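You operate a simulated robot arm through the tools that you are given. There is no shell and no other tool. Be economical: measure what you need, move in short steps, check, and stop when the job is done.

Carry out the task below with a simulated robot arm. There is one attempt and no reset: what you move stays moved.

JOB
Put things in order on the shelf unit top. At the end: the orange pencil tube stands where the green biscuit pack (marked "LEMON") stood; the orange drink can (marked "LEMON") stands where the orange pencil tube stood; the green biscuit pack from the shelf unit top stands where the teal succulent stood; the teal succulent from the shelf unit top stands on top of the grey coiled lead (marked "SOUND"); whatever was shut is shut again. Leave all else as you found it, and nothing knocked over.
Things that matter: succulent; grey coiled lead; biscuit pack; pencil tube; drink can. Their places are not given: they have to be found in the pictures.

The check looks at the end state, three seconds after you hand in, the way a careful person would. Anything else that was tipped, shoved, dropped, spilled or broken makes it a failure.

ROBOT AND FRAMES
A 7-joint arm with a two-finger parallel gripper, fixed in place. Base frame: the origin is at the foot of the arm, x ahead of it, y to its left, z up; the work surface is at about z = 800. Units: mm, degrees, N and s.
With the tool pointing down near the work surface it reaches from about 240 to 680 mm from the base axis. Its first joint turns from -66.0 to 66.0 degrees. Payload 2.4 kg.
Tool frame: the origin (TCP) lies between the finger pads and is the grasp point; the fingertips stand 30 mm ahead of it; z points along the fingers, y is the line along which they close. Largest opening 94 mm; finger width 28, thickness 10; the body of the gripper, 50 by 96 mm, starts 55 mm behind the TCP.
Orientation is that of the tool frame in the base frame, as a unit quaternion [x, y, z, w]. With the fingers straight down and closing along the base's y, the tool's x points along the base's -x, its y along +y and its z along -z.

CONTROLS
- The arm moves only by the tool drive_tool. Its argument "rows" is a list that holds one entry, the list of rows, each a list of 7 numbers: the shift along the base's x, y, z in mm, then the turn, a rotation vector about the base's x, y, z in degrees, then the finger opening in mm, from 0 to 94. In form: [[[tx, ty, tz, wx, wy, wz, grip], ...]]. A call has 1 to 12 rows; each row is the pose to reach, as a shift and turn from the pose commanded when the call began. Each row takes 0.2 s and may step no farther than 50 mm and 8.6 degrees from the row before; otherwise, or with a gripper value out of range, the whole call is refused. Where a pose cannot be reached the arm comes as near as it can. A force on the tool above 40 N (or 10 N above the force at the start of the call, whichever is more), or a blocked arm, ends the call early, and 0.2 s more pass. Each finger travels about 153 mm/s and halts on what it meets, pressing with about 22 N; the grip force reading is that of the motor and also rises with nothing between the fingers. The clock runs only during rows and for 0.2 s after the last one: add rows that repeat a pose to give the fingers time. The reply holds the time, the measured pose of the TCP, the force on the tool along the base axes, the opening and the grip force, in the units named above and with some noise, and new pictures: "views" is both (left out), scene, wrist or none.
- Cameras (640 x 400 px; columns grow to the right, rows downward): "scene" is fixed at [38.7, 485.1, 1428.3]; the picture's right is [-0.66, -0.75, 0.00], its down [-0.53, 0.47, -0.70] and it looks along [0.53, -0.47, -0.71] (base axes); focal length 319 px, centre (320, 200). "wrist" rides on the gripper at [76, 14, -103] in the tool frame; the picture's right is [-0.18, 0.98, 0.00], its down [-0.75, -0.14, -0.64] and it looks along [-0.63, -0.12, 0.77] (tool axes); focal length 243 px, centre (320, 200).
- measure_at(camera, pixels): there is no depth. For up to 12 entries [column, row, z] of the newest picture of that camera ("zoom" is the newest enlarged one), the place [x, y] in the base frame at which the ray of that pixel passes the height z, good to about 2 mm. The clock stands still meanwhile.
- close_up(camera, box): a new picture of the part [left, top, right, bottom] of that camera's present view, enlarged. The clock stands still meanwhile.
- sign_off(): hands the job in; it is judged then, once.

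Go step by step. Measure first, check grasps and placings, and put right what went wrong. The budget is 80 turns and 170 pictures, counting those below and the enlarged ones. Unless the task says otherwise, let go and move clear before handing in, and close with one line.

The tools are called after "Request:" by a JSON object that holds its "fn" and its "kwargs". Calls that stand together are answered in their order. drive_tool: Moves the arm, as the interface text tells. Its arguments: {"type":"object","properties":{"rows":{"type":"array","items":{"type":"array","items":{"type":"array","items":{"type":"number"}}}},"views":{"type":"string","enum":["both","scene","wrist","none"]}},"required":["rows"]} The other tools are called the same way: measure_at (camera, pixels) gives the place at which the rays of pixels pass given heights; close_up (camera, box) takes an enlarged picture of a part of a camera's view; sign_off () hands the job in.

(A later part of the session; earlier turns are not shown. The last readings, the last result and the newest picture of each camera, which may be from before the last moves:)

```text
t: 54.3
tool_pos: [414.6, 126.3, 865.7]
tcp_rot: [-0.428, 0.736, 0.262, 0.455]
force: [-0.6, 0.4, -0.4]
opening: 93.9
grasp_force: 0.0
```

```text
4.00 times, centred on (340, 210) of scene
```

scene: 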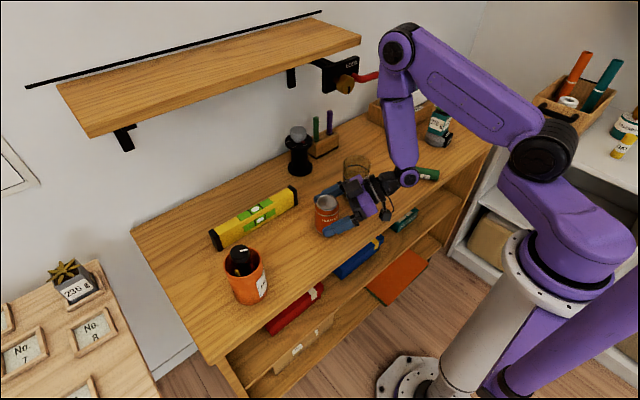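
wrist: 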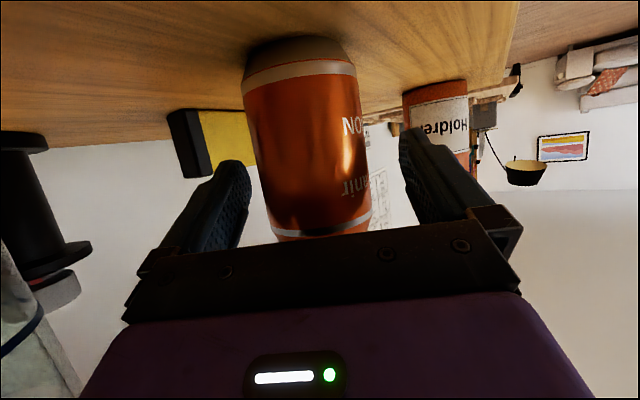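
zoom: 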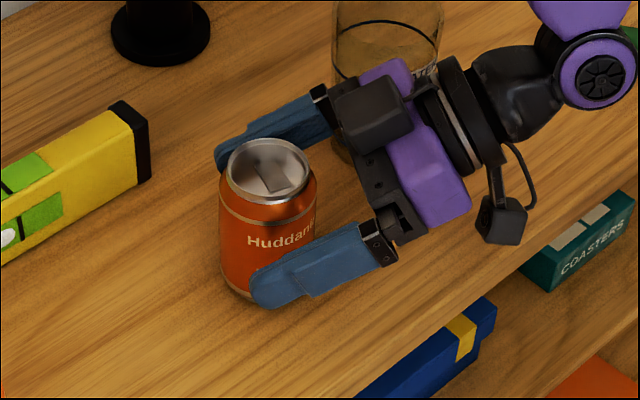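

Can between fingers, no contact. Closing and a test lift.

Request:
{"fn": "drive_tool", "kwargs": {"rows": [[[0, 0, 0, 0, 0, 0, 75], [0, 0, 0, 0, 0, 0, 58], [0, 0, 0, 0, 0, 0, 50], [0, 0, 0, 0, 0, 0, 50], [0, 0, 0, 0, 0, 0, 50], [0, 0, 5, 0, 0, 0, 50], [0, 0, 12, 0, 0, 0, 50], [0, 0, 12, 0, 0, 0, 50]]]}}

Request:
{"fn": "close_up", "kwargs": {"camera": "scene", "box": [270, 140, 450, 260]}}

```text
t: 56.1
tool_pos: [413.9, 126.3, 878.8]
tcp_rot: [-0.427, 0.736, 0.262, 0.456]
force: [0.3, -0.3, 0.1]
opening: 60.5
grasp_force: 21.4
```

scene: 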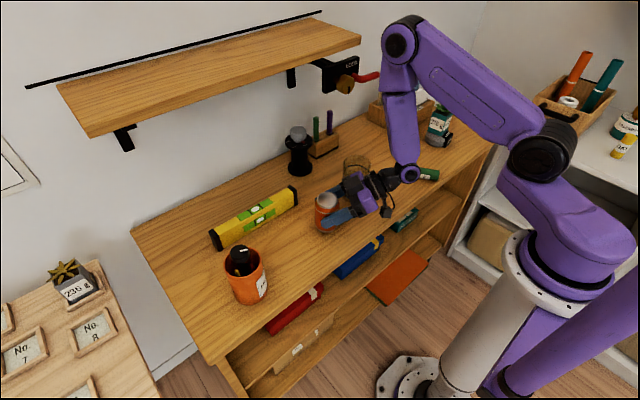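
wrist: 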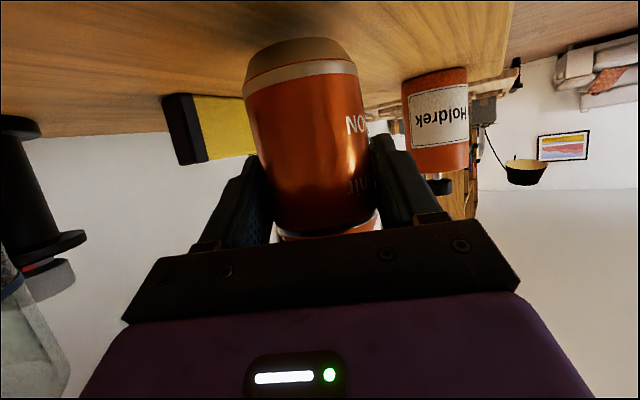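

```text
3.33 times, centred on (360, 200) of scene
```

zoom: 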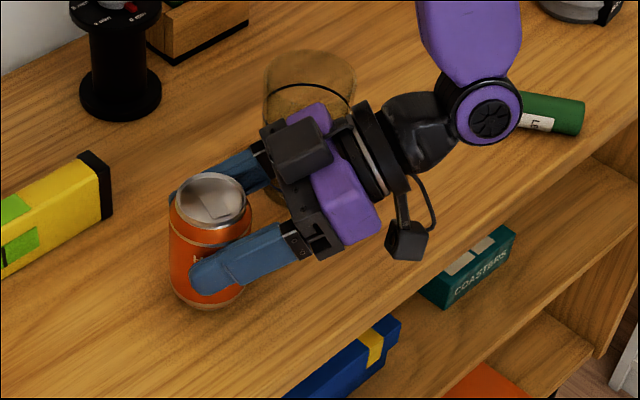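

Can lifted and upright (60.5 mm). Rising to ~1005 and swinging over to the azimuth for the tube's place.

Request:
{"fn": "drive_tool", "kwargs": {"rows": [[[0, 0, 42, 0, 0, 0, 50], [0, 0, 85, 0, 0, 0, 50], [3, -2, 127, 0, 0, 0, 50], [8, -25, 130, 0, 0, -8.5, 50], [14, -50, 130, 0, 0, -17, 50], [20, -76, 130, 0, 0, -25.5, 50], [26, -102, 130, 0, 0, -34, 50], [32, -128, 130, 0, 0, -42.5, 50], [38, -154, 130, 0, 0, -51, 50], [44, -180, 130, 0, 0, -59.5, 50], [49, -206, 130, 0, 0, -68, 50], [53, -232, 130, 0, 0, -76.5, 50]]]}}

```text
t: 58.7
tool_pos: [466.7, -104.8, 1009.1]
tcp_rot: [0.122, 0.842, -0.078, 0.52]
force: [0.6, -0.1, -0.3]
opening: 60.3
grasp_force: 22.0
```

scene: 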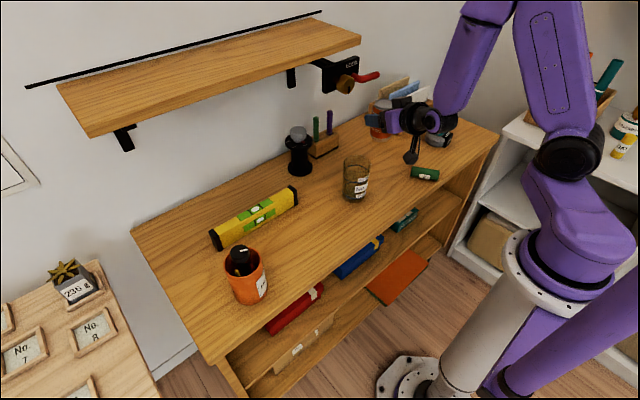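
wrist: 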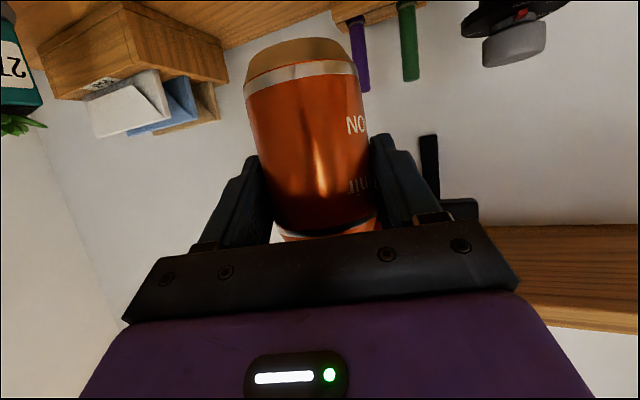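

Now lower to ~945, go out under the lever to the tube's old spot, and descend to ~15 mm above seat.

Request:
{"fn": "drive_tool", "kwargs": {"rows": [[[8, -22, -35, 0, 0, -2.4, 50], [20, -50, -64, 0, 0, -2.4, 50], [50, -73, -64, 0, 0, -2.4, 50], [80, -87, -64, 0, 0, -2.4, 50], [120, -101, -64, 0, 0, -2.4, 50], [161, -115.2, -64, 0, 0, -2.4, 50], [161, -115.2, -64, 0, 0, -2.4, 50], [161, -115.2, -95, 0, 0, -2.4, 50], [161, -115.2, -128, 0, 0, -2.4, 50], [161, -115.2, -128, 0, 0, -2.4, 50]]]}}

Request:
{"fn": "close_up", "kwargs": {"camera": "scene", "box": [320, 80, 448, 190]}}

```text
t: 60.9
tool_pos: [628.9, -221.4, 880.0]
tcp_rot: [0.137, 0.839, -0.087, 0.519]
force: [0.0, 0.1, -0.4]
opening: 60.7
grasp_force: 22.2
```

scene: 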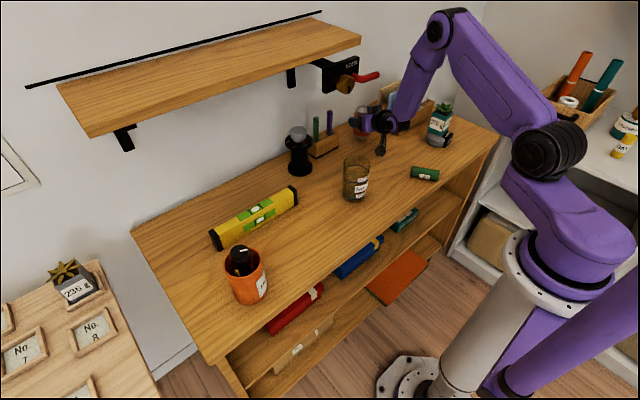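
wrist: 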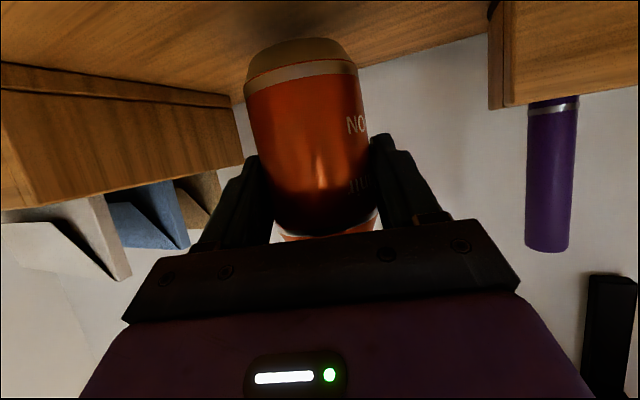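

```text
3.64 times, centred on (384, 135) of scene
```

zoom: 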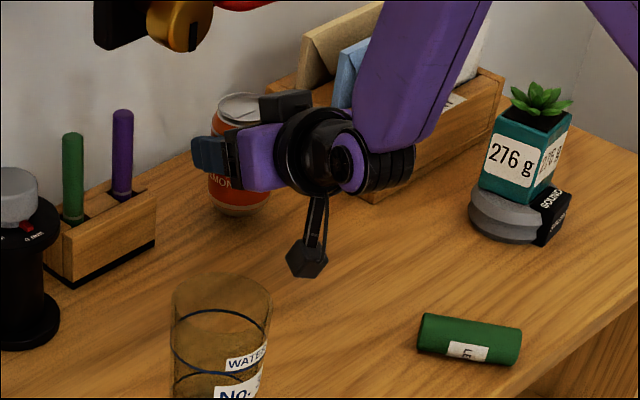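

Can is over its place at (≈632,-222). Lowering slowly to contact.

Request:
{"fn": "drive_tool", "kwargs": {"rows": [[[-1, 1, -7, 0, 0, 0, 50], [-1, 1, -11, 0, 0, 0, 50], [-1, 1, -13, 0, 0, 0, 50], [-1, 1, -14, 0, 0, 0, 50], [-1, 1, -14.5, 0, 0, 0, 50], [-1, 1, -14.5, 0, 0, 0, 50]]], "views": "none"}}

```text
t: 62.3
tool_pos: [627.9, -220.2, 865.9]
tcp_rot: [0.138, 0.839, -0.088, 0.518]
force: [-0.7, -0.8, 0.8]
opening: 60.7
grasp_force: 22.0
```

Request:
{"fn": "drive_tool", "kwargs": {"rows": [[[0, 0, -0.7, 0, 0, 0, 50], [0, 0, -1.4, 0, 0, 0, 50], [0, 0, -1.4, 0, 0, 0, 50]]], "views": "none"}}

```text
t: 63.1
tool_pos: [627.2, -219.5, 865.5]
tcp_rot: [0.137, 0.838, -0.087, 0.52]
force: [0.0, -0.9, 10.0]
opening: 60.7
grasp_force: 22.2
```

Contact at 10 N. Releasing.

Request:
{"fn": "drive_tool", "kwargs": {"rows": [[[0, 0, 0.5, 0, 0, 0, 66], [0, 0, 0.5, 0, 0, 0, 78], [0, 0, 0.5, 0, 0, 0, 90], [0, 0, 0.5, 0, 0, 0, 90], [-6, 2, 5, 0, 0, 0, 90], [-6, 2, 40, 0, 0, 0, 90], [-6, 2, 78, 0, 0, 0, 90], [-6, 2, 78, 0, 0, 0, 90]]], "views": "wrist"}}

Request:
{"fn": "close_up", "kwargs": {"camera": "scene", "box": [320, 80, 448, 190]}}

```text
t: 64.9
tool_pos: [619.9, -216.0, 944.2]
tcp_rot: [0.138, 0.84, -0.088, 0.518]
force: [0.4, -0.2, 0.4]
opening: 90.1
grasp_force: 0.0
```

wrist: 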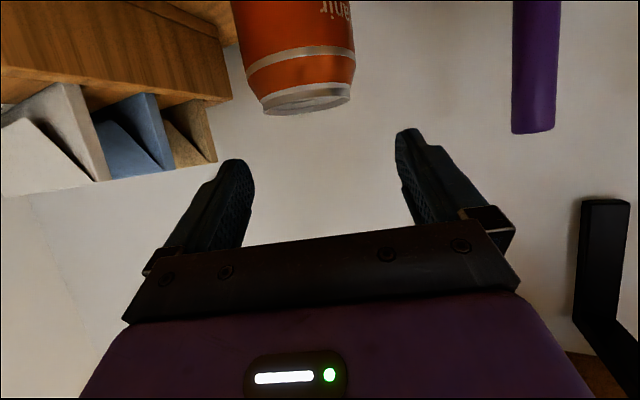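

```text
3.64 times, centred on (384, 135) of scene
```

zoom: 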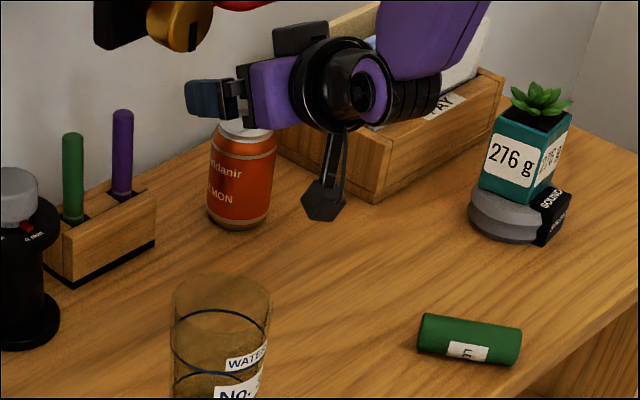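

The can stands where the tube stood. Now retract from under the lever and return the tool to pointing down near the fallen pack for a good look.

Request:
{"fn": "drive_tool", "kwargs": {"rows": [[[-40, 14, 0, 0, 0, 0, 90], [-80, 28, 0, 0, 0, 0, 90], [-120, 45, 0, 0, 0, 0, 90], [-132, 44, 7, 2.61, 7.51, 0, 90], [-145, 43, 14, 5.22, 15.0, 0, 90], [-157, 42, 21, 7.83, 22.5, 0, 90], [-170, 41, 28, 10.4, 30.0, 0, 90], [-182, 40, 35, 13.05, 37.5, 0, 90], [-195, 40, 42, 15.7, 45.1, 0, 90], [-207, 40, 49, 18.3, 52.6, 0, 90], [-220, 40, 56, 20.9, 60.1, 0, 90], [-220, 40, 56, 20.9, 60.1, 0, 90]]]}}

Request:
{"fn": "close_up", "kwargs": {"camera": "wrist", "box": [240, 20, 440, 145]}}

Request:
{"fn": "close_up", "kwargs": {"camera": "scene", "box": [400, 150, 456, 195]}}

```text
t: 67.5
tool_pos: [400.9, -177.9, 996.4]
tcp_rot: [0.162, 0.987, 0.003, -0.003]
force: [0.4, 0.4, -0.1]
opening: 90.2
grasp_force: 0.0
```

scene: 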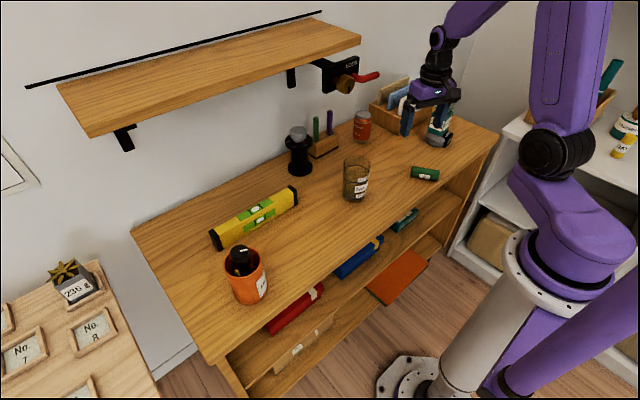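
wrist: 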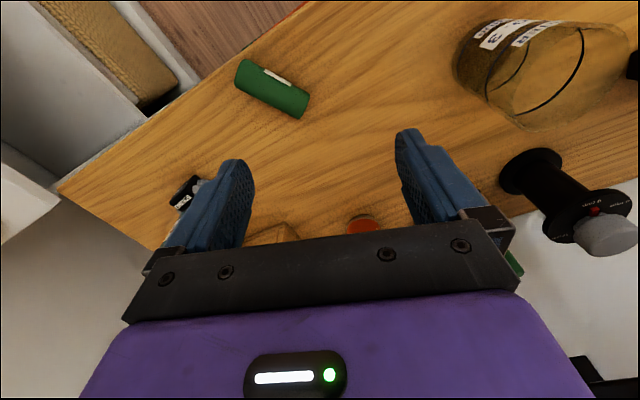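

```text
3.20 times, centred on (340, 82) of wrist
```

zoom: 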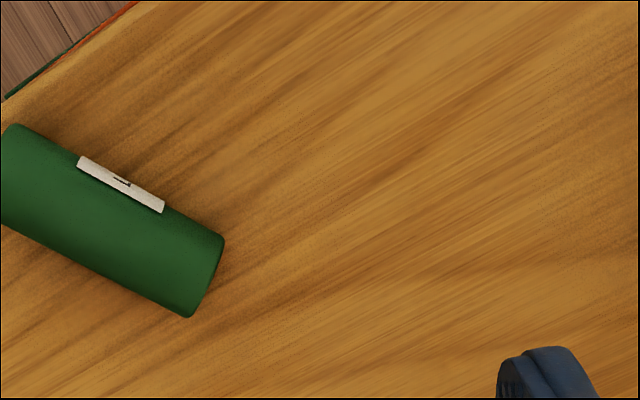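

```text
8.89 times, centred on (428, 172) of scene
```

zoom: 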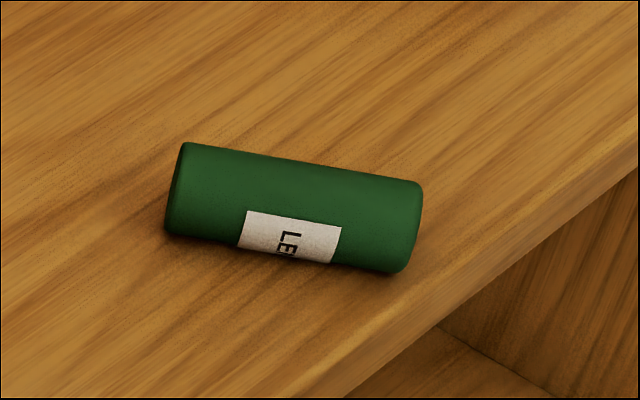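

The letters' "up" points to the right-hand end, so the pack's top is the end nearest the table's front edge. Measuring ends and edge.

Request:
{"fn": "measure_at", "kwargs": {"camera": "zoom", "pixels": [[172, 192, 815], [415, 226, 815], [185, 142, 830], [418, 182, 828], [400, 272, 803], [440, 325, 800], [560, 245, 800]]}}

Request:
{"fn": "measure_at", "kwargs": {"camera": "wrist", "pixels": [[239, 74, 815], [303, 104, 815], [245, 59, 815], [234, 90, 815], [309, 92, 815], [298, 117, 815]]}}

```text
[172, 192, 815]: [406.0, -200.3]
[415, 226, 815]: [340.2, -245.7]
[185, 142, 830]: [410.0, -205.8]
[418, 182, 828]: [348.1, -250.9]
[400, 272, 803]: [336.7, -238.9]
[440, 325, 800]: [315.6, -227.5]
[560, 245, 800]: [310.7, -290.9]
```

```text
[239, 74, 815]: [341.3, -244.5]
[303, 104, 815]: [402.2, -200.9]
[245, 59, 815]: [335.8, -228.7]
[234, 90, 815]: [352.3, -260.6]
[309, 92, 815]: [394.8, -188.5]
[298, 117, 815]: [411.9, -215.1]
```

Pack: base end (404,-200), top end (342,-246). I'll align the tool azimuth (36.3°) with its axis, tilt forward 55°, grip its middle, and later tilt back 90° in total to stand it up. First yaw and move above it.

Request:
{"fn": "drive_tool", "kwargs": {"rows": [[[-6, -8, -6, 0, 0, 7.84, 60], [-12, -16, -12, 0, 0, 15.7, 60], [-18, -24, -18, 0, 0, 23.5, 60], [-24, -32, -24, 0, 0, 31.4, 60], [-30, -40, -30, 0, 0, 39.2, 60], [-36, -48, -38, 0, 0, 47.1, 60], [-41, -54.6, -46, 0, 0, 54.9, 60], [-41, -54.6, -46, 0, 0, 54.9, 60]]], "views": "none"}}

Request:
{"fn": "drive_tool", "kwargs": {"rows": [[[0, 0, 0, 4.65, -6.33, 0, 60], [0, 0, 0, 9.3, -12.7, 0, 60], [0, 0, 0, 13.95, -19.0, 0, 60], [0, 0, 0, 18.6, -25.3, 0, 60], [0, 0, 0, 23.3, -31.7, 0, 60], [0, 0, 0, 27.9, -38.0, 0, 60], [0, 0, 0, 32.6, -44.3, 0, 60], [0, 0, 0, 32.6, -44.3, 0, 60]]]}}

```text
t: 69.3
tool_pos: [360.3, -232.5, 953.0]
tcp_rot: [-0.31, 0.951, 0.002, -0.003]
force: [-0.1, 0.9, 0.0]
opening: 60.1
grasp_force: 0.0
```

```text
t: 71.1
tool_pos: [359.5, -232.2, 951.2]
tcp_rot: [-0.276, 0.843, 0.146, 0.437]
force: [0.4, -0.4, 0.3]
opening: 60.0
grasp_force: 0.0
```

scene: 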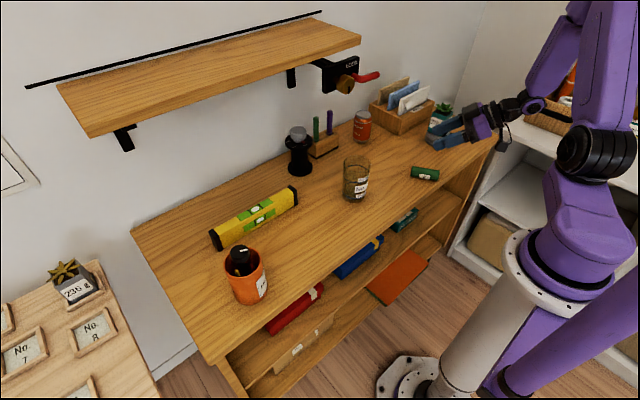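
wrist: 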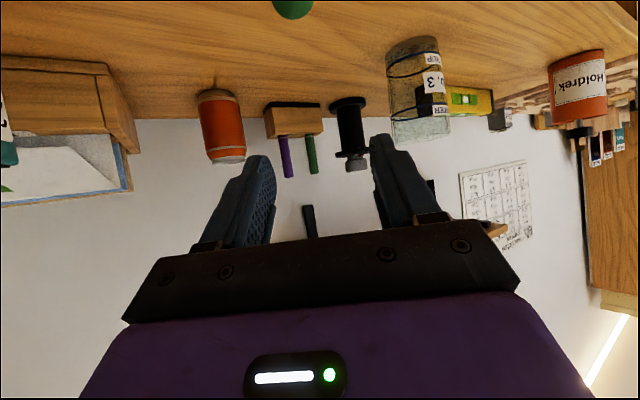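

Tilt as planned; the pack is at the top (293,5) of the wrist view. Descending most of the way and checking alignment.

Request:
{"fn": "drive_tool", "kwargs": {"rows": [[[0, 0, -40, 0, 0, 0, 60], [0, 0, -75, 0, 0, 0, 60], [0, 0, -88, 0, 0, 0, 60], [0, 0, -88, 0, 0, 0, 60]]]}}

Request:
{"fn": "close_up", "kwargs": {"camera": "scene", "box": [395, 95, 523, 195]}}

```text
t: 72.1
tool_pos: [359.0, -233.3, 941.9]
tcp_rot: [-0.277, 0.844, 0.147, 0.436]
force: [0.1, 0.8, 0.2]
opening: 60.2
grasp_force: 0.1
out of reach, approached as far as the arm can: row 1, 2, 3, 4
```

scene: 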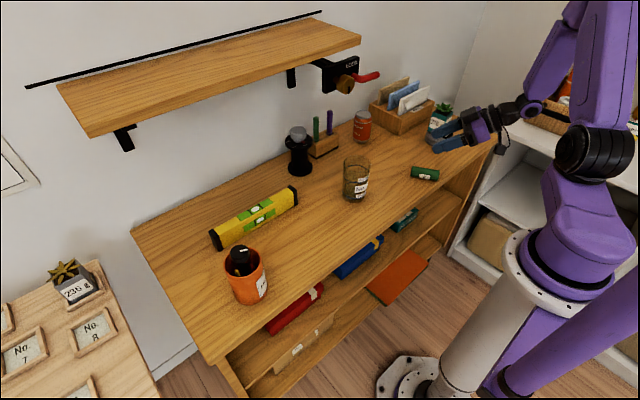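
wrist: 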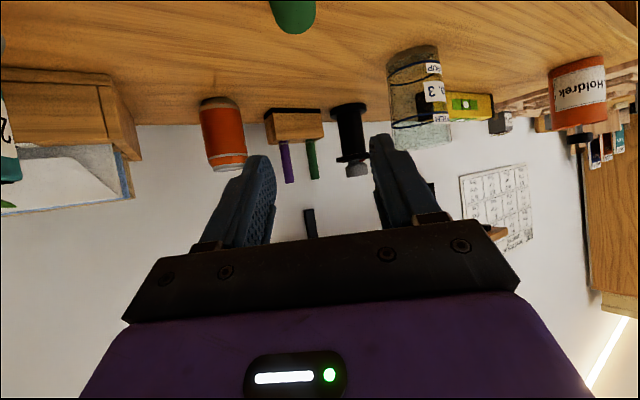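

```text
4.00 times, centred on (459, 145) of scene
```

zoom: 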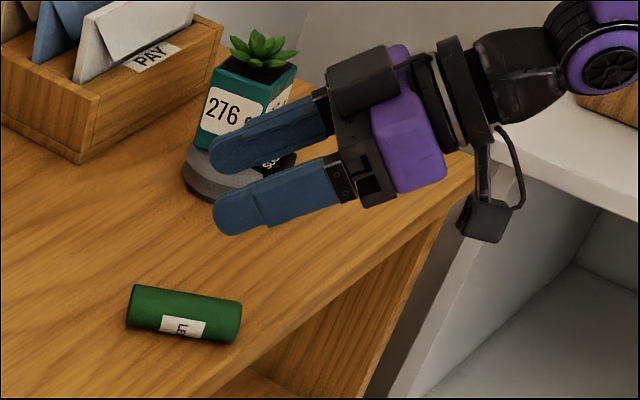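

Blocked by joint limits at this sideways azimuth, and the camera gets near the neighbouring shelf. New plan: pick the lying pack with the tool straight down, carry it to a roomier radial pose, then regrip with tilt there. First untilt above it.

Request:
{"fn": "drive_tool", "kwargs": {"rows": [[[2, 1, 5, -4.65, 6.33, 0, 70], [4, 3, 8, -9.3, 12.7, 0, 70], [6, 4, 8, -13.95, 19.0, 0, 70], [8, 6, 8, -18.6, 25.3, 0, 70], [10, 7, 8, -23.3, 31.7, 0, 70], [12, 9, 0, -27.9, 38.0, 0, 70], [14, 10, -20, -32.6, 44.3, 0, 70], [14, 10, -50, -32.6, 44.3, 0, 70], [14, 10, -70, -32.6, 44.3, 0, 70], [14, 10, -70, -32.6, 44.3, 0, 70]]]}}

```text
t: 74.3
tool_pos: [376.8, -223.8, 872.6]
tcp_rot: [-0.31, 0.951, 0.0, -0.003]
force: [0.1, -0.1, -0.2]
opening: 69.8
grasp_force: 0.1
```

scene: 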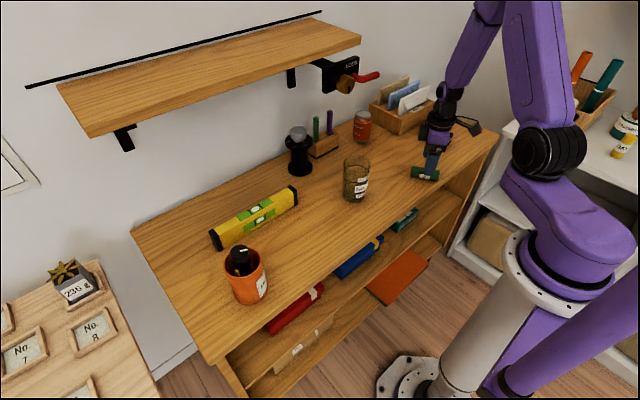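
wrist: 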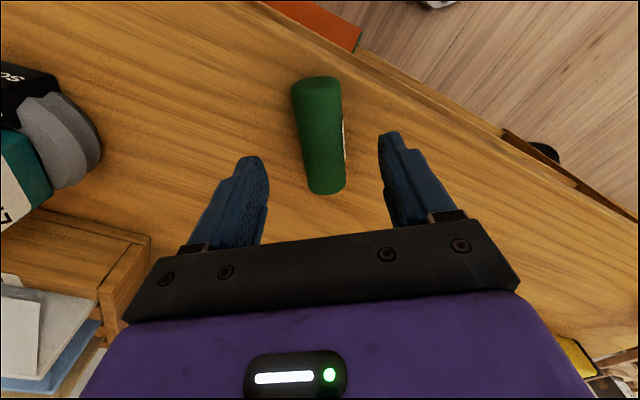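

Pack lies aligned between the fingers. Descend to z≈834 (tips ~4 mm above the table), close, and lift.

Request:
{"fn": "drive_tool", "kwargs": {"rows": [[[-3, 1, -20, 0, 0, 0, 70], [-3, 1, -38, 0, 0, 0, 70], [-3, 1, -38, 0, 0, 0, 45], [-3, 1, -38, 0, 0, 0, 22], [-3, 1, -38, 0, 0, 0, 22], [-3, 1, -38, 0, 0, 0, 22], [-3, 1, -10, 0, 0, 0, 22], [-3, 1, 20, 0, 0, 0, 22], [-3, 1, 20, 0, 0, 0, 22]]]}}

```text
t: 76.3
tool_pos: [372.6, -223.0, 893.2]
tcp_rot: [-0.31, 0.951, 0.002, -0.002]
force: [0.3, 0.5, -0.8]
opening: 29.8
grasp_force: 21.9
```

scene: 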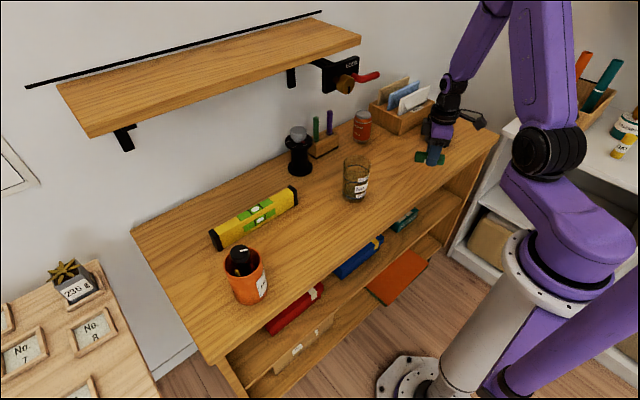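
wrist: 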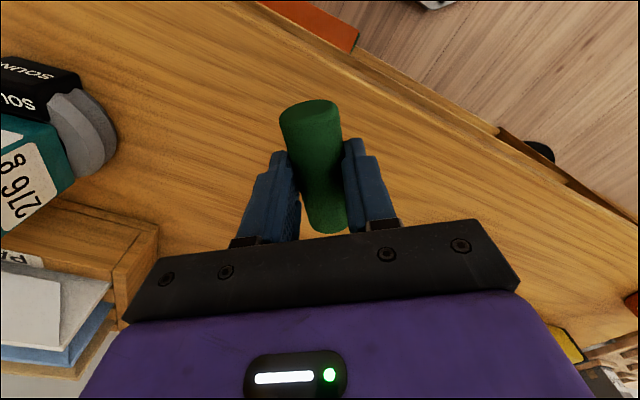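

Held lying, horizontal. Carry to the roomy radial spot (470,-171) with tool azimuth -20°, then test how far the tool can tilt backwards.

Request:
{"fn": "drive_tool", "kwargs": {"rows": [[[14, 7, 20, 0, 0, -8, 22], [28, 15, 40, 0, 0, -16, 22], [42, 22, 55, 0, 0, -24, 22], [56, 30, 57, 0, 0, -32, 22], [70, 37, 57, 0, 0, -40, 22], [84, 45, 57, 0, 0, -48, 22], [97, 52, 57, 0, 0, -56.3, 22], [97, 52, 57, 0, 0, -56.3, 22]]], "views": "none"}}

Request:
{"fn": "drive_tool", "kwargs": {"rows": [[[0, 0, 0, 2.74, 7.52, 0, 22], [0, 0, 0, 5.47, 15.0, 0, 22], [0, 0, 0, 8.2, 22.6, 0, 22], [0, 0, 0, 10.9, 30.1, 0, 22], [0, 0, 0, 13.7, 37.6, 0, 22], [0, 0, 0, 16.4, 45.1, 0, 22], [0, 0, 0, 19.2, 52.6, 0, 22], [0, 0, 0, 21.9, 60.1, 0, 22], [0, 0, 0, 24.6, 67.7, 0, 22], [0, 0, 0, 27.4, 75.2, 0, 22], [0, 0, 0, 27.4, 75.2, 0, 22]]]}}

```text
t: 78.1
tool_pos: [471.3, -171.0, 949.8]
tcp_rot: [0.176, 0.984, 0.003, -0.001]
force: [0.5, -0.3, -1.6]
opening: 29.8
grasp_force: 22.0
```

```text
t: 80.5
tool_pos: [372.8, -127.9, 944.5]
tcp_rot: [0.138, 0.766, 0.11, -0.618]
force: [0.2, -0.5, -0.1]
opening: 29.6
grasp_force: 22.3
out of reach, approached as far as the arm can: row 8, 9, 10, 11
```

scene: 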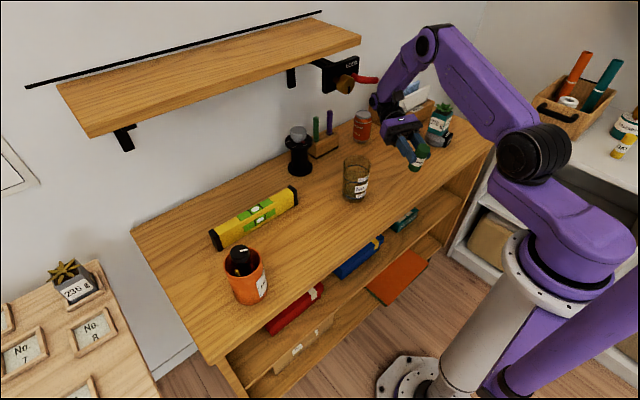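
wrist: 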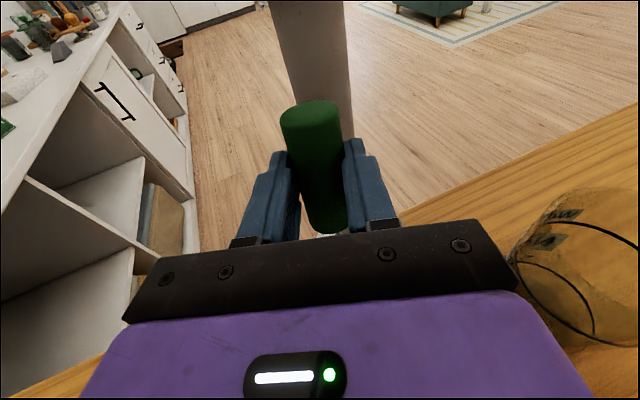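

The tool can tilt back to ~78°, so a modest forward-tilt regrip (≈30–35°) will suffice. I'll untilt in place at this close-in spot (keeping away from the lever), and check the lever.

Request:
{"fn": "drive_tool", "kwargs": {"rows": [[[0, 0, 0, -2.66, -7.31, 0, 22], [0, 0, 0, -5.3, -14.6, 0, 22], [0, 0, 0, -8, -21.9, 0, 22], [0, 0, 0, -10.6, -29.2, 0, 22], [0, 0, 0, -13.3, -36.6, 0, 22], [0, 0, 0, -16, -43.9, 0, 22], [0, 0, 0, -18.6, -51.2, 0, 22], [0, 0, 0, -21.3, -58.5, 0, 22], [0, 0, 0, -23.9, -65.8, 0, 22], [0, 0, 0, -26.6, -73.1, 0, 22], [15, -9, 0, -26.6, -73.1, 0, 22], [31, -19, 0, -26.6, -73.1, 0, 22]]]}}

Request:
{"fn": "close_up", "kwargs": {"camera": "scene", "box": [300, 50, 396, 110]}}

```text
t: 83.1
tool_pos: [406.1, -146.6, 944.2]
tcp_rot: [0.175, 0.984, 0.006, -0.02]
force: [-0.8, 0.1, -0.4]
opening: 29.4
grasp_force: 21.9
```

scene: 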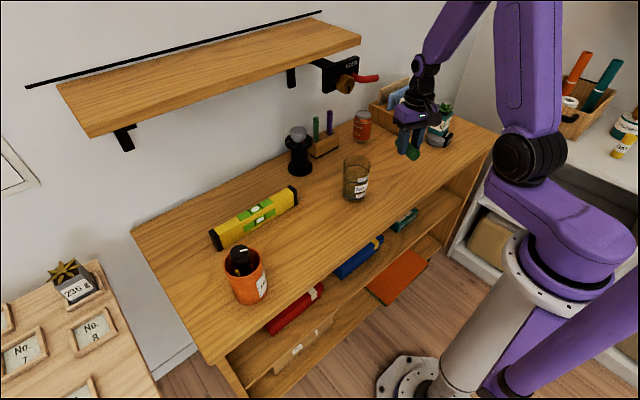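
wrist: 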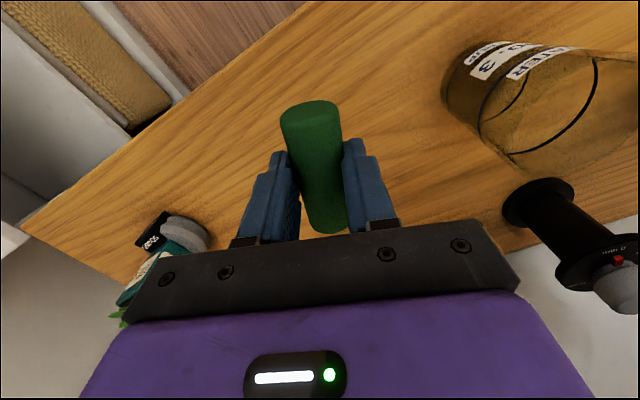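

```text
6.67 times, centred on (348, 80) of scene
```

zoom: 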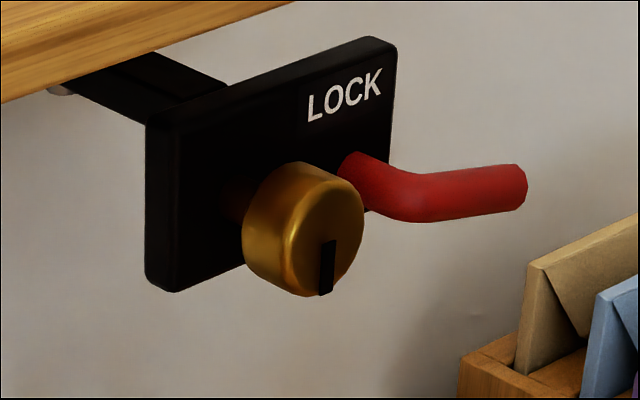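

The lever tip has dropped a bit ((527,185) versus (530,155) at first), so it's hinged and I brushed it; I'll restore it afterwards. First set the pack down lying here.

Request:
{"fn": "drive_tool", "kwargs": {"rows": [[[0, 0, -45, 0, 0, 0, 22], [0, 0, -90, 0, 0, 0, 22], [0, 0, -104, 0, 0, 0, 22], [0, 0, -108, 0, 0, 0, 22], [0, 0, -109.5, 0, 0, 0, 22], [0, 0, -109.5, 0, 0, 0, 22]]], "views": "none"}}

```text
t: 84.5
tool_pos: [405.2, -145.5, 834.3]
tcp_rot: [0.175, 0.984, 0.007, -0.02]
force: [-0.9, 4.5, 10.8]
opening: 29.8
grasp_force: 21.6
```

Seated (10.8 N). Release, rise 60 mm, tilt forward ~35°.

Request:
{"fn": "drive_tool", "kwargs": {"rows": [[[0, 0, 0.5, 0, 0, 0, 40], [0, 0, 0.5, 0, 0, 0, 60], [0, 0, 0.5, 0, 0, 0, 62], [0, 0, 35, 0, 0, 0, 62], [0, 0, 62, 0, 0, 0, 62], [-2, 1, 62, -2.55, -6.94, 0, 62], [-4, 1, 62, -5.1, -13.9, 0, 62], [-6, 2, 62, -7.7, -20.8, 0, 62], [-8, 3, 62, -10.2, -27.8, 0, 62], [-8.4, 3.1, 62, -12.8, -34.7, 0, 62], [-8.4, 3.1, 62, -12.8, -34.7, 0, 62]]]}}

Request:
{"fn": "close_up", "kwargs": {"camera": "scene", "box": [360, 110, 456, 200]}}

```text
t: 86.9
tool_pos: [396.6, -143.0, 896.9]
tcp_rot: [0.167, 0.94, -0.051, 0.293]
force: [-0.7, 0.1, 0.3]
opening: 62.3
grasp_force: 0.1
```

scene: 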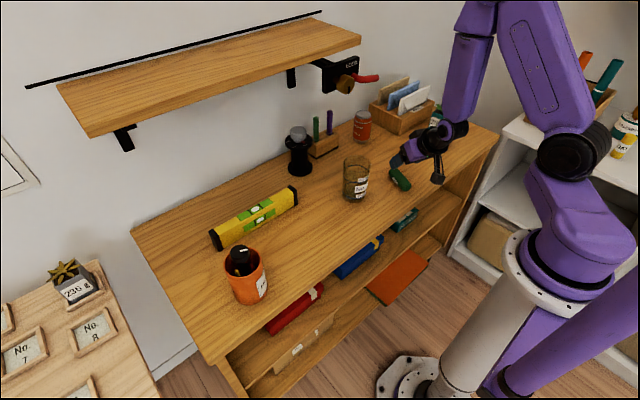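
wrist: 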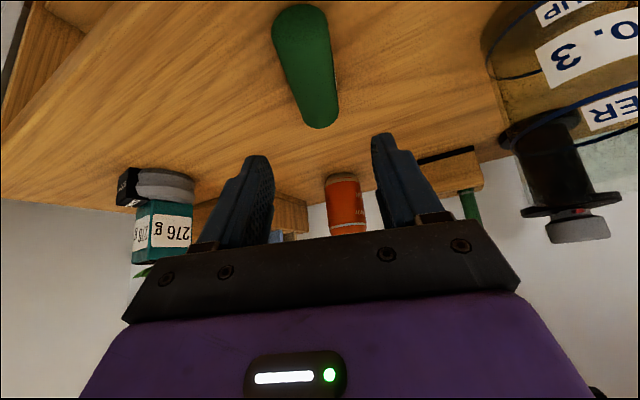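

```text
4.44 times, centred on (408, 155) of scene
```

zoom: 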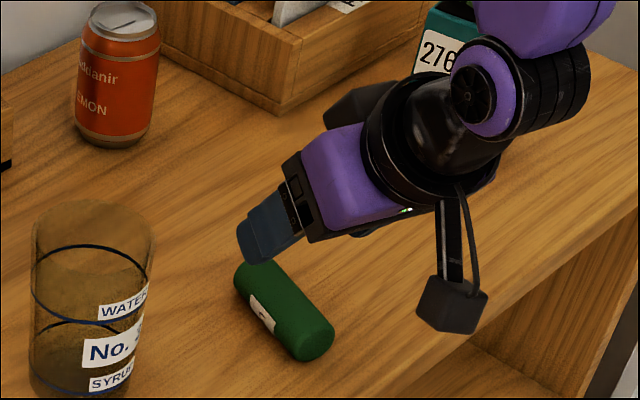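

Tilt is 34.6° and the pack lies in line. Descending to z≈836 and gripping.

Request:
{"fn": "drive_tool", "kwargs": {"rows": [[[0, 0, -30, 0, 0, 0, 62], [0, 0, -50, 0, 0, 0, 62], [0, 0, -60, 0, 0, 0, 62], [0, 0, -60, 0, 0, 0, 62], [0, 0, -60, 0, 0, 0, 40], [0, 0, -60, 0, 0, 0, 22], [0, 0, -60, 0, 0, 0, 22], [0, 0, -60, 0, 0, 0, 22], [0, 0, -30, 0, 0, 0, 22], [0, 0, 10, 0, 0, 0, 22], [0, 0, 10, 0, 0, 0, 22]]]}}

```text
t: 89.3
tool_pos: [395.9, -144.1, 907.3]
tcp_rot: [0.166, 0.94, -0.05, 0.292]
force: [0.4, 0.4, -0.1]
opening: 29.8
grasp_force: 22.1
```

scene: 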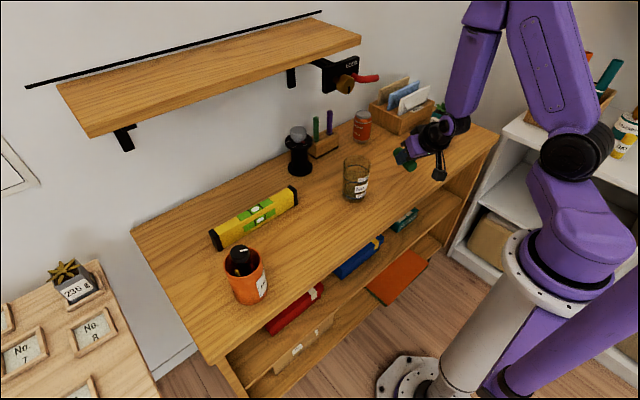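
wrist: 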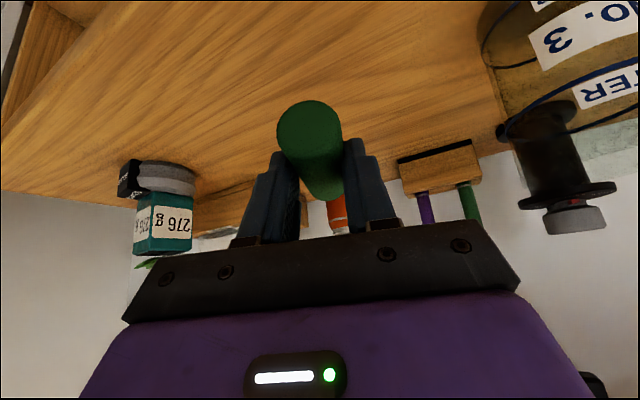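

Held again. Now rotate back by 90° in place, close-in and low to stay away from the lever; this should stand the pack upright.

Request:
{"fn": "drive_tool", "kwargs": {"rows": [[[-5, 2, 0, 2.82, 7.68, 0, 22], [-10, 4, 0, 5.64, 15.4, 0, 22], [-15, 5, 0, 8.45, 23.0, 0, 22], [-15, 5, 0, 11.3, 30.7, 0, 22], [-15, 5, 0, 14.1, 38.4, 0, 22], [-15, 5, -4, 16.9, 46.1, 0, 22], [-15, 5, -8, 19.7, 53.8, 0, 22], [-15, 5, -12, 22.5, 61.4, 0, 22], [-15, 5, -12, 25.4, 69.1, 0, 22], [-15, 5, -12, 28.2, 76.8, 0, 22], [-15, 5, -12, 31.0, 84.5, 0, 22], [-15, 5, -12, 31.0, 84.5, 0, 22]]]}}

Request:
{"fn": "close_up", "kwargs": {"camera": "scene", "box": [360, 60, 456, 200]}}

```text
t: 91.9
tool_pos: [381.3, -138.0, 895.0]
tcp_rot: [0.155, 0.871, 0.083, -0.459]
force: [0.2, 0.4, -0.8]
opening: 29.6
grasp_force: 21.8
```

scene: 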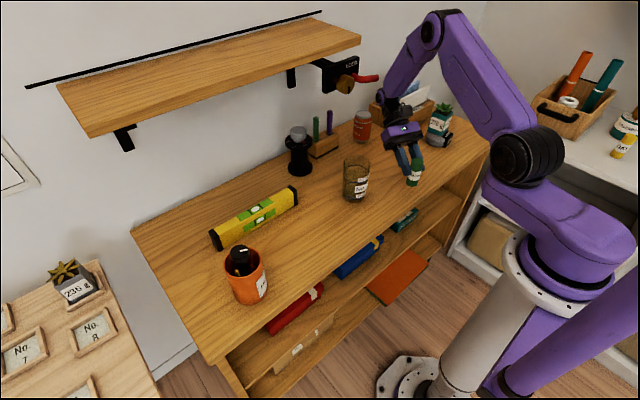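
wrist: 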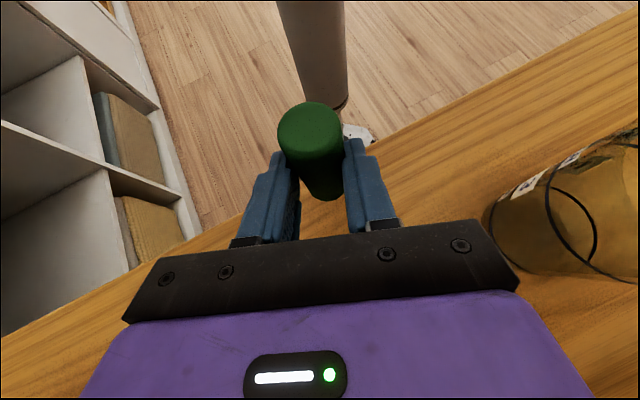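

```text
2.86 times, centred on (408, 130) of scene
```

zoom: 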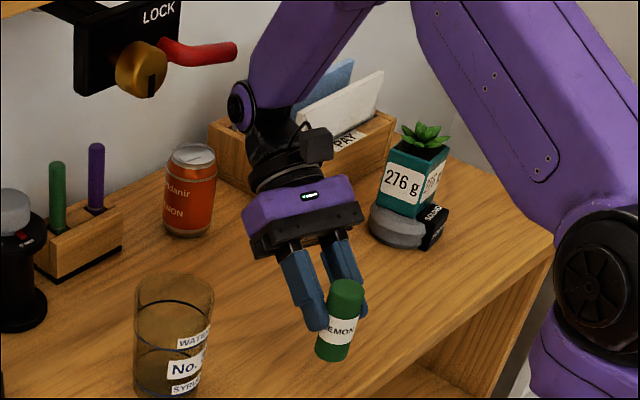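

The pack is upright in the gripper with LEMON reading correctly. The wrist would come near the can at the target, so I'll yaw -15° and move to hover ~15 mm above the spot.

Request:
{"fn": "drive_tool", "kwargs": {"rows": [[[14, -16, 0, 0, 0, -5, 22], [28, -32, 0, 0, 0, -10, 22], [42, -48, -5, 0, 0, -15, 22], [55.4, -63.6, -15, 0, 0, -15, 22], [55.4, -63.6, -30, 0, 0, -15, 22], [55.4, -63.6, -30, 0, 0, -15, 22]]]}}

Request:
{"fn": "close_up", "kwargs": {"camera": "scene", "box": [340, 70, 460, 195]}}

```text
t: 93.3
tool_pos: [436.4, -201.9, 864.7]
tcp_rot: [0.268, 0.843, 0.142, -0.443]
force: [-0.1, 0.1, -0.2]
opening: 29.5
grasp_force: 22.1
```

scene: 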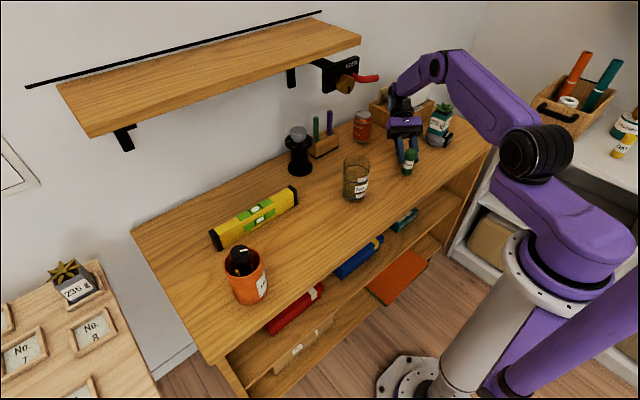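
wrist: 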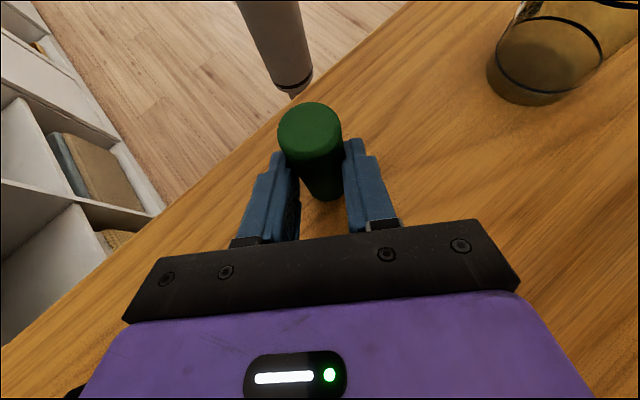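

```text
3.20 times, centred on (400, 132) of scene
```

zoom: 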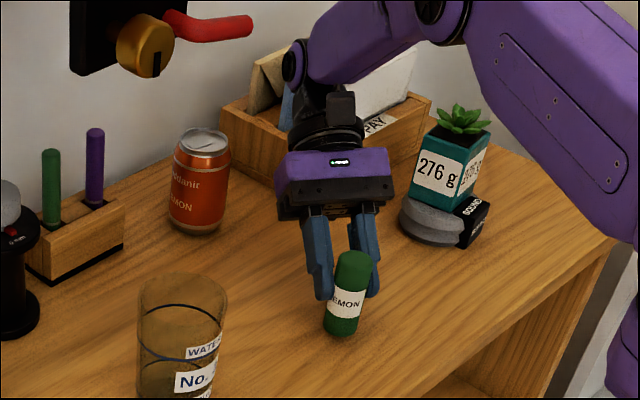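

Upright over the target, clear of the can and letter box. Verify its plan position, then lower to contact.

Request:
{"fn": "measure_at", "kwargs": {"camera": "zoom", "pixels": [[341, 325, 817], [354, 262, 890], [341, 325, 812]]}}

Request:
{"fn": "drive_tool", "kwargs": {"rows": [[[0, 0, -8, 0, 0, 0, 22], [0, 0, -12, 0, 0, 0, 22], [0, 0, -14, 0, 0, 0, 22], [0, 0, -14, 0, 0, 0, 22]]], "views": "none"}}

```text
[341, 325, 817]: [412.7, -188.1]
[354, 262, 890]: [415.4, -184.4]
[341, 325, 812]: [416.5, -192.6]
```

```text
t: 94.3
tool_pos: [435.9, -200.9, 851.0]
tcp_rot: [0.268, 0.843, 0.142, -0.444]
force: [0.0, -0.5, 17.9]
opening: 29.9
grasp_force: 22.3
```

Contact (17.9 N) at about (415,-189). Releasing, then rising straight up.

Request:
{"fn": "drive_tool", "kwargs": {"rows": [[[0, 0, 1, 0, 0, 0, 36], [0, 0, 1, 0, 0, 0, 50], [0, 0, 1, 0, 0, 0, 60], [0, 0, 1, 0, 0, 0, 60], [0, 0, 25, 0, 0, 0, 60], [0, 0, 55, 0, 0, 0, 60], [0, 0, 80, 0, 0, 0, 60], [-15, 10, 85, 0, 0, 0, 60], [-15, 10, 85, 0, 0, 0, 60]]]}}

Request:
{"fn": "close_up", "kwargs": {"camera": "scene", "box": [340, 60, 460, 195]}}

```text
t: 96.3
tool_pos: [419.9, -192.2, 937.3]
tcp_rot: [0.268, 0.844, 0.141, -0.444]
force: [-0.7, 0.7, -0.8]
opening: 59.9
grasp_force: 0.2
```

scene: 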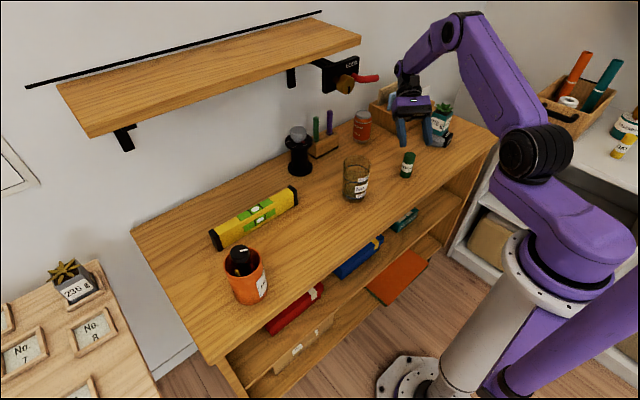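
wrist: 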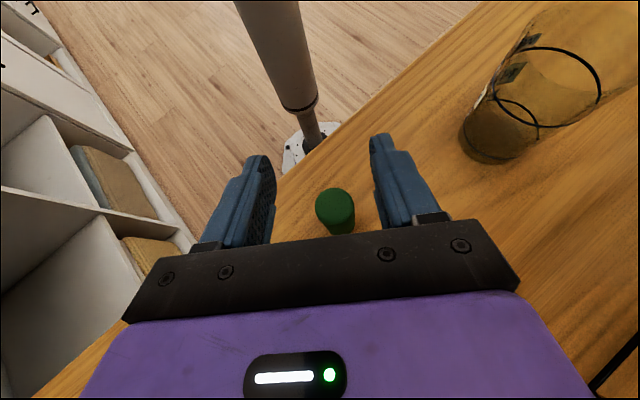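

```text
2.96 times, centred on (400, 128) of scene
```

zoom: 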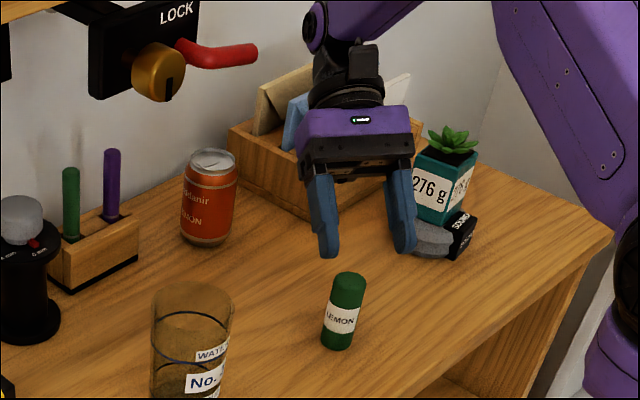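

The biscuit pack stands upright. Now untilt to a neutral pose and take precise measurements of the lever for restoring it.

Request:
{"fn": "drive_tool", "kwargs": {"rows": [[[-7, 2, 10, -4.57, -6.49, 0, 30], [-14, 4, 25, -9.1, -13, 0, 10], [-21, 6, 40, -13.7, -19.5, 0, 0], [-28, 8, 50, -18.3, -25.9, 0, 0], [-35, 10, 60, -22.9, -32.4, 0, 0], [-42, 12, 65, -27.4, -38.9, 0, 0], [-50, 14, 65, -32, -45.4, 0, 0], [-50, 14, 65, -32, -45.4, 0, 0]]], "views": "none"}}

Request:
{"fn": "close_up", "kwargs": {"camera": "scene", "box": [300, 50, 396, 110]}}

Request:
{"fn": "measure_at", "kwargs": {"camera": "scene", "pixels": [[378.9, 78, 1050], [378.9, 78, 1060], [378.9, 78, 1070], [379.6, 73.5, 1060], [379.6, 73.5, 1070], [379.6, 73.5, 1080], [363, 80, 1060], [363, 80, 1070], [352, 76, 1060], [352, 76, 1070]]}}

```text
t: 98.1
tool_pos: [371.7, -176.8, 1001.9]
tcp_rot: [0.301, 0.953, 0.001, 0.003]
force: [0.1, -0.8, 0.2]
opening: 0.0
grasp_force: 21.8
```

```text
6.67 times, centred on (348, 80) of scene
```

zoom: 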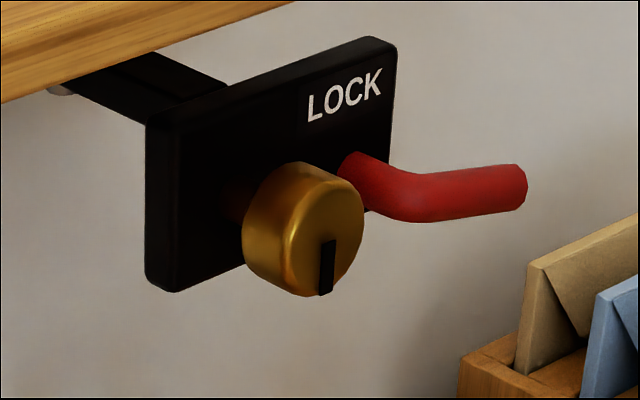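

```text
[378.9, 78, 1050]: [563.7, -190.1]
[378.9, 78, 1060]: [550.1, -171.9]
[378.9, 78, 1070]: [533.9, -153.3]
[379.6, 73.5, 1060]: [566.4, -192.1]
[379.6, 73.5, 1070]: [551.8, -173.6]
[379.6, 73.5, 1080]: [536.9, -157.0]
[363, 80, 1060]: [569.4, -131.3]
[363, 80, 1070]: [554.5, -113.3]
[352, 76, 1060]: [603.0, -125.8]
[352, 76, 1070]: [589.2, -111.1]
```

The lever tip was originally at z≈1070 (horizontal) and is now ≈1060 — a ~10 mm droop. I'll lift it gently from below with closed fingers in the forward-tilted pose. First, yaw and tilt at a clear spot.

Request:
{"fn": "drive_tool", "kwargs": {"rows": [[[25, 10, 5, 0, 0, 6, 0], [50, 20, 10, 0, 0, 12, 0], [75, 28, 15, 0, 0, 18, 0], [75, 28, 15, 0, 0, 18, 0]]], "views": "none"}}

Request:
{"fn": "drive_tool", "kwargs": {"rows": [[[4, 0, 0, -2.34, -7.65, 0, 0], [8, 0, 0, -4.67, -15.3, 0, 0], [12, 0, 0, -7.0, -22.9, 0, 0], [16, 0, 0, -9.35, -30.6, 0, 0], [20, 0, 0, -11.7, -38.2, 0, 0], [24, 0, 0, -14.0, -45.9, 0, 0], [28, 0, 0, -16.4, -53.5, 0, 0], [32, 0, 0, -18.7, -61.2, 0, 0], [32, 0, 0, -18.7, -61.2, 0, 0]]]}}

```text
t: 99.1
tool_pos: [447.9, -146.3, 1016.8]
tcp_rot: [0.148, 0.989, 0.002, 0.002]
force: [-0.4, 0.1, -0.8]
opening: 0.1
grasp_force: 21.9
```

```text
t: 101.1
tool_pos: [478.1, -150.1, 1015.3]
tcp_rot: [0.126, 0.838, -0.077, 0.525]
force: [0.6, 0.5, 0.4]
opening: 0.0
grasp_force: 21.9
```

scene: 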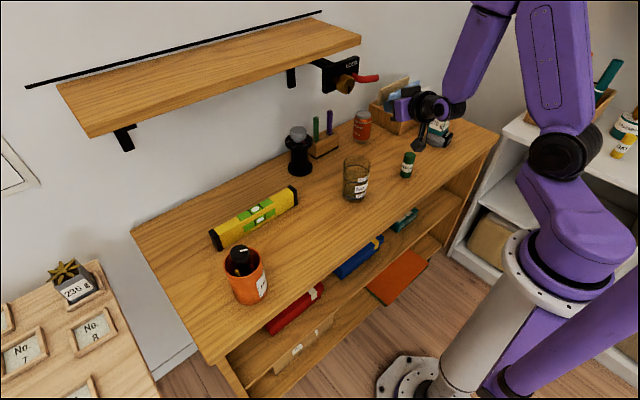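
wrist: 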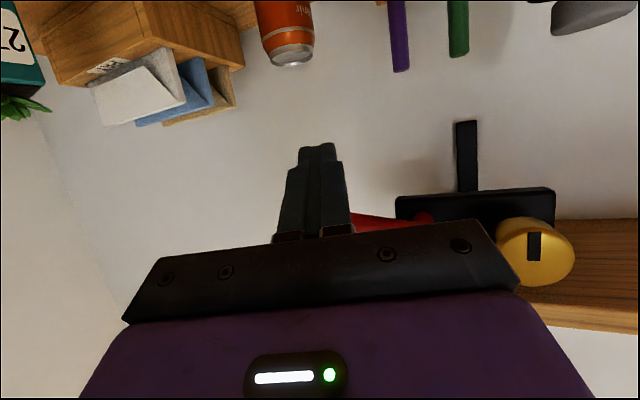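

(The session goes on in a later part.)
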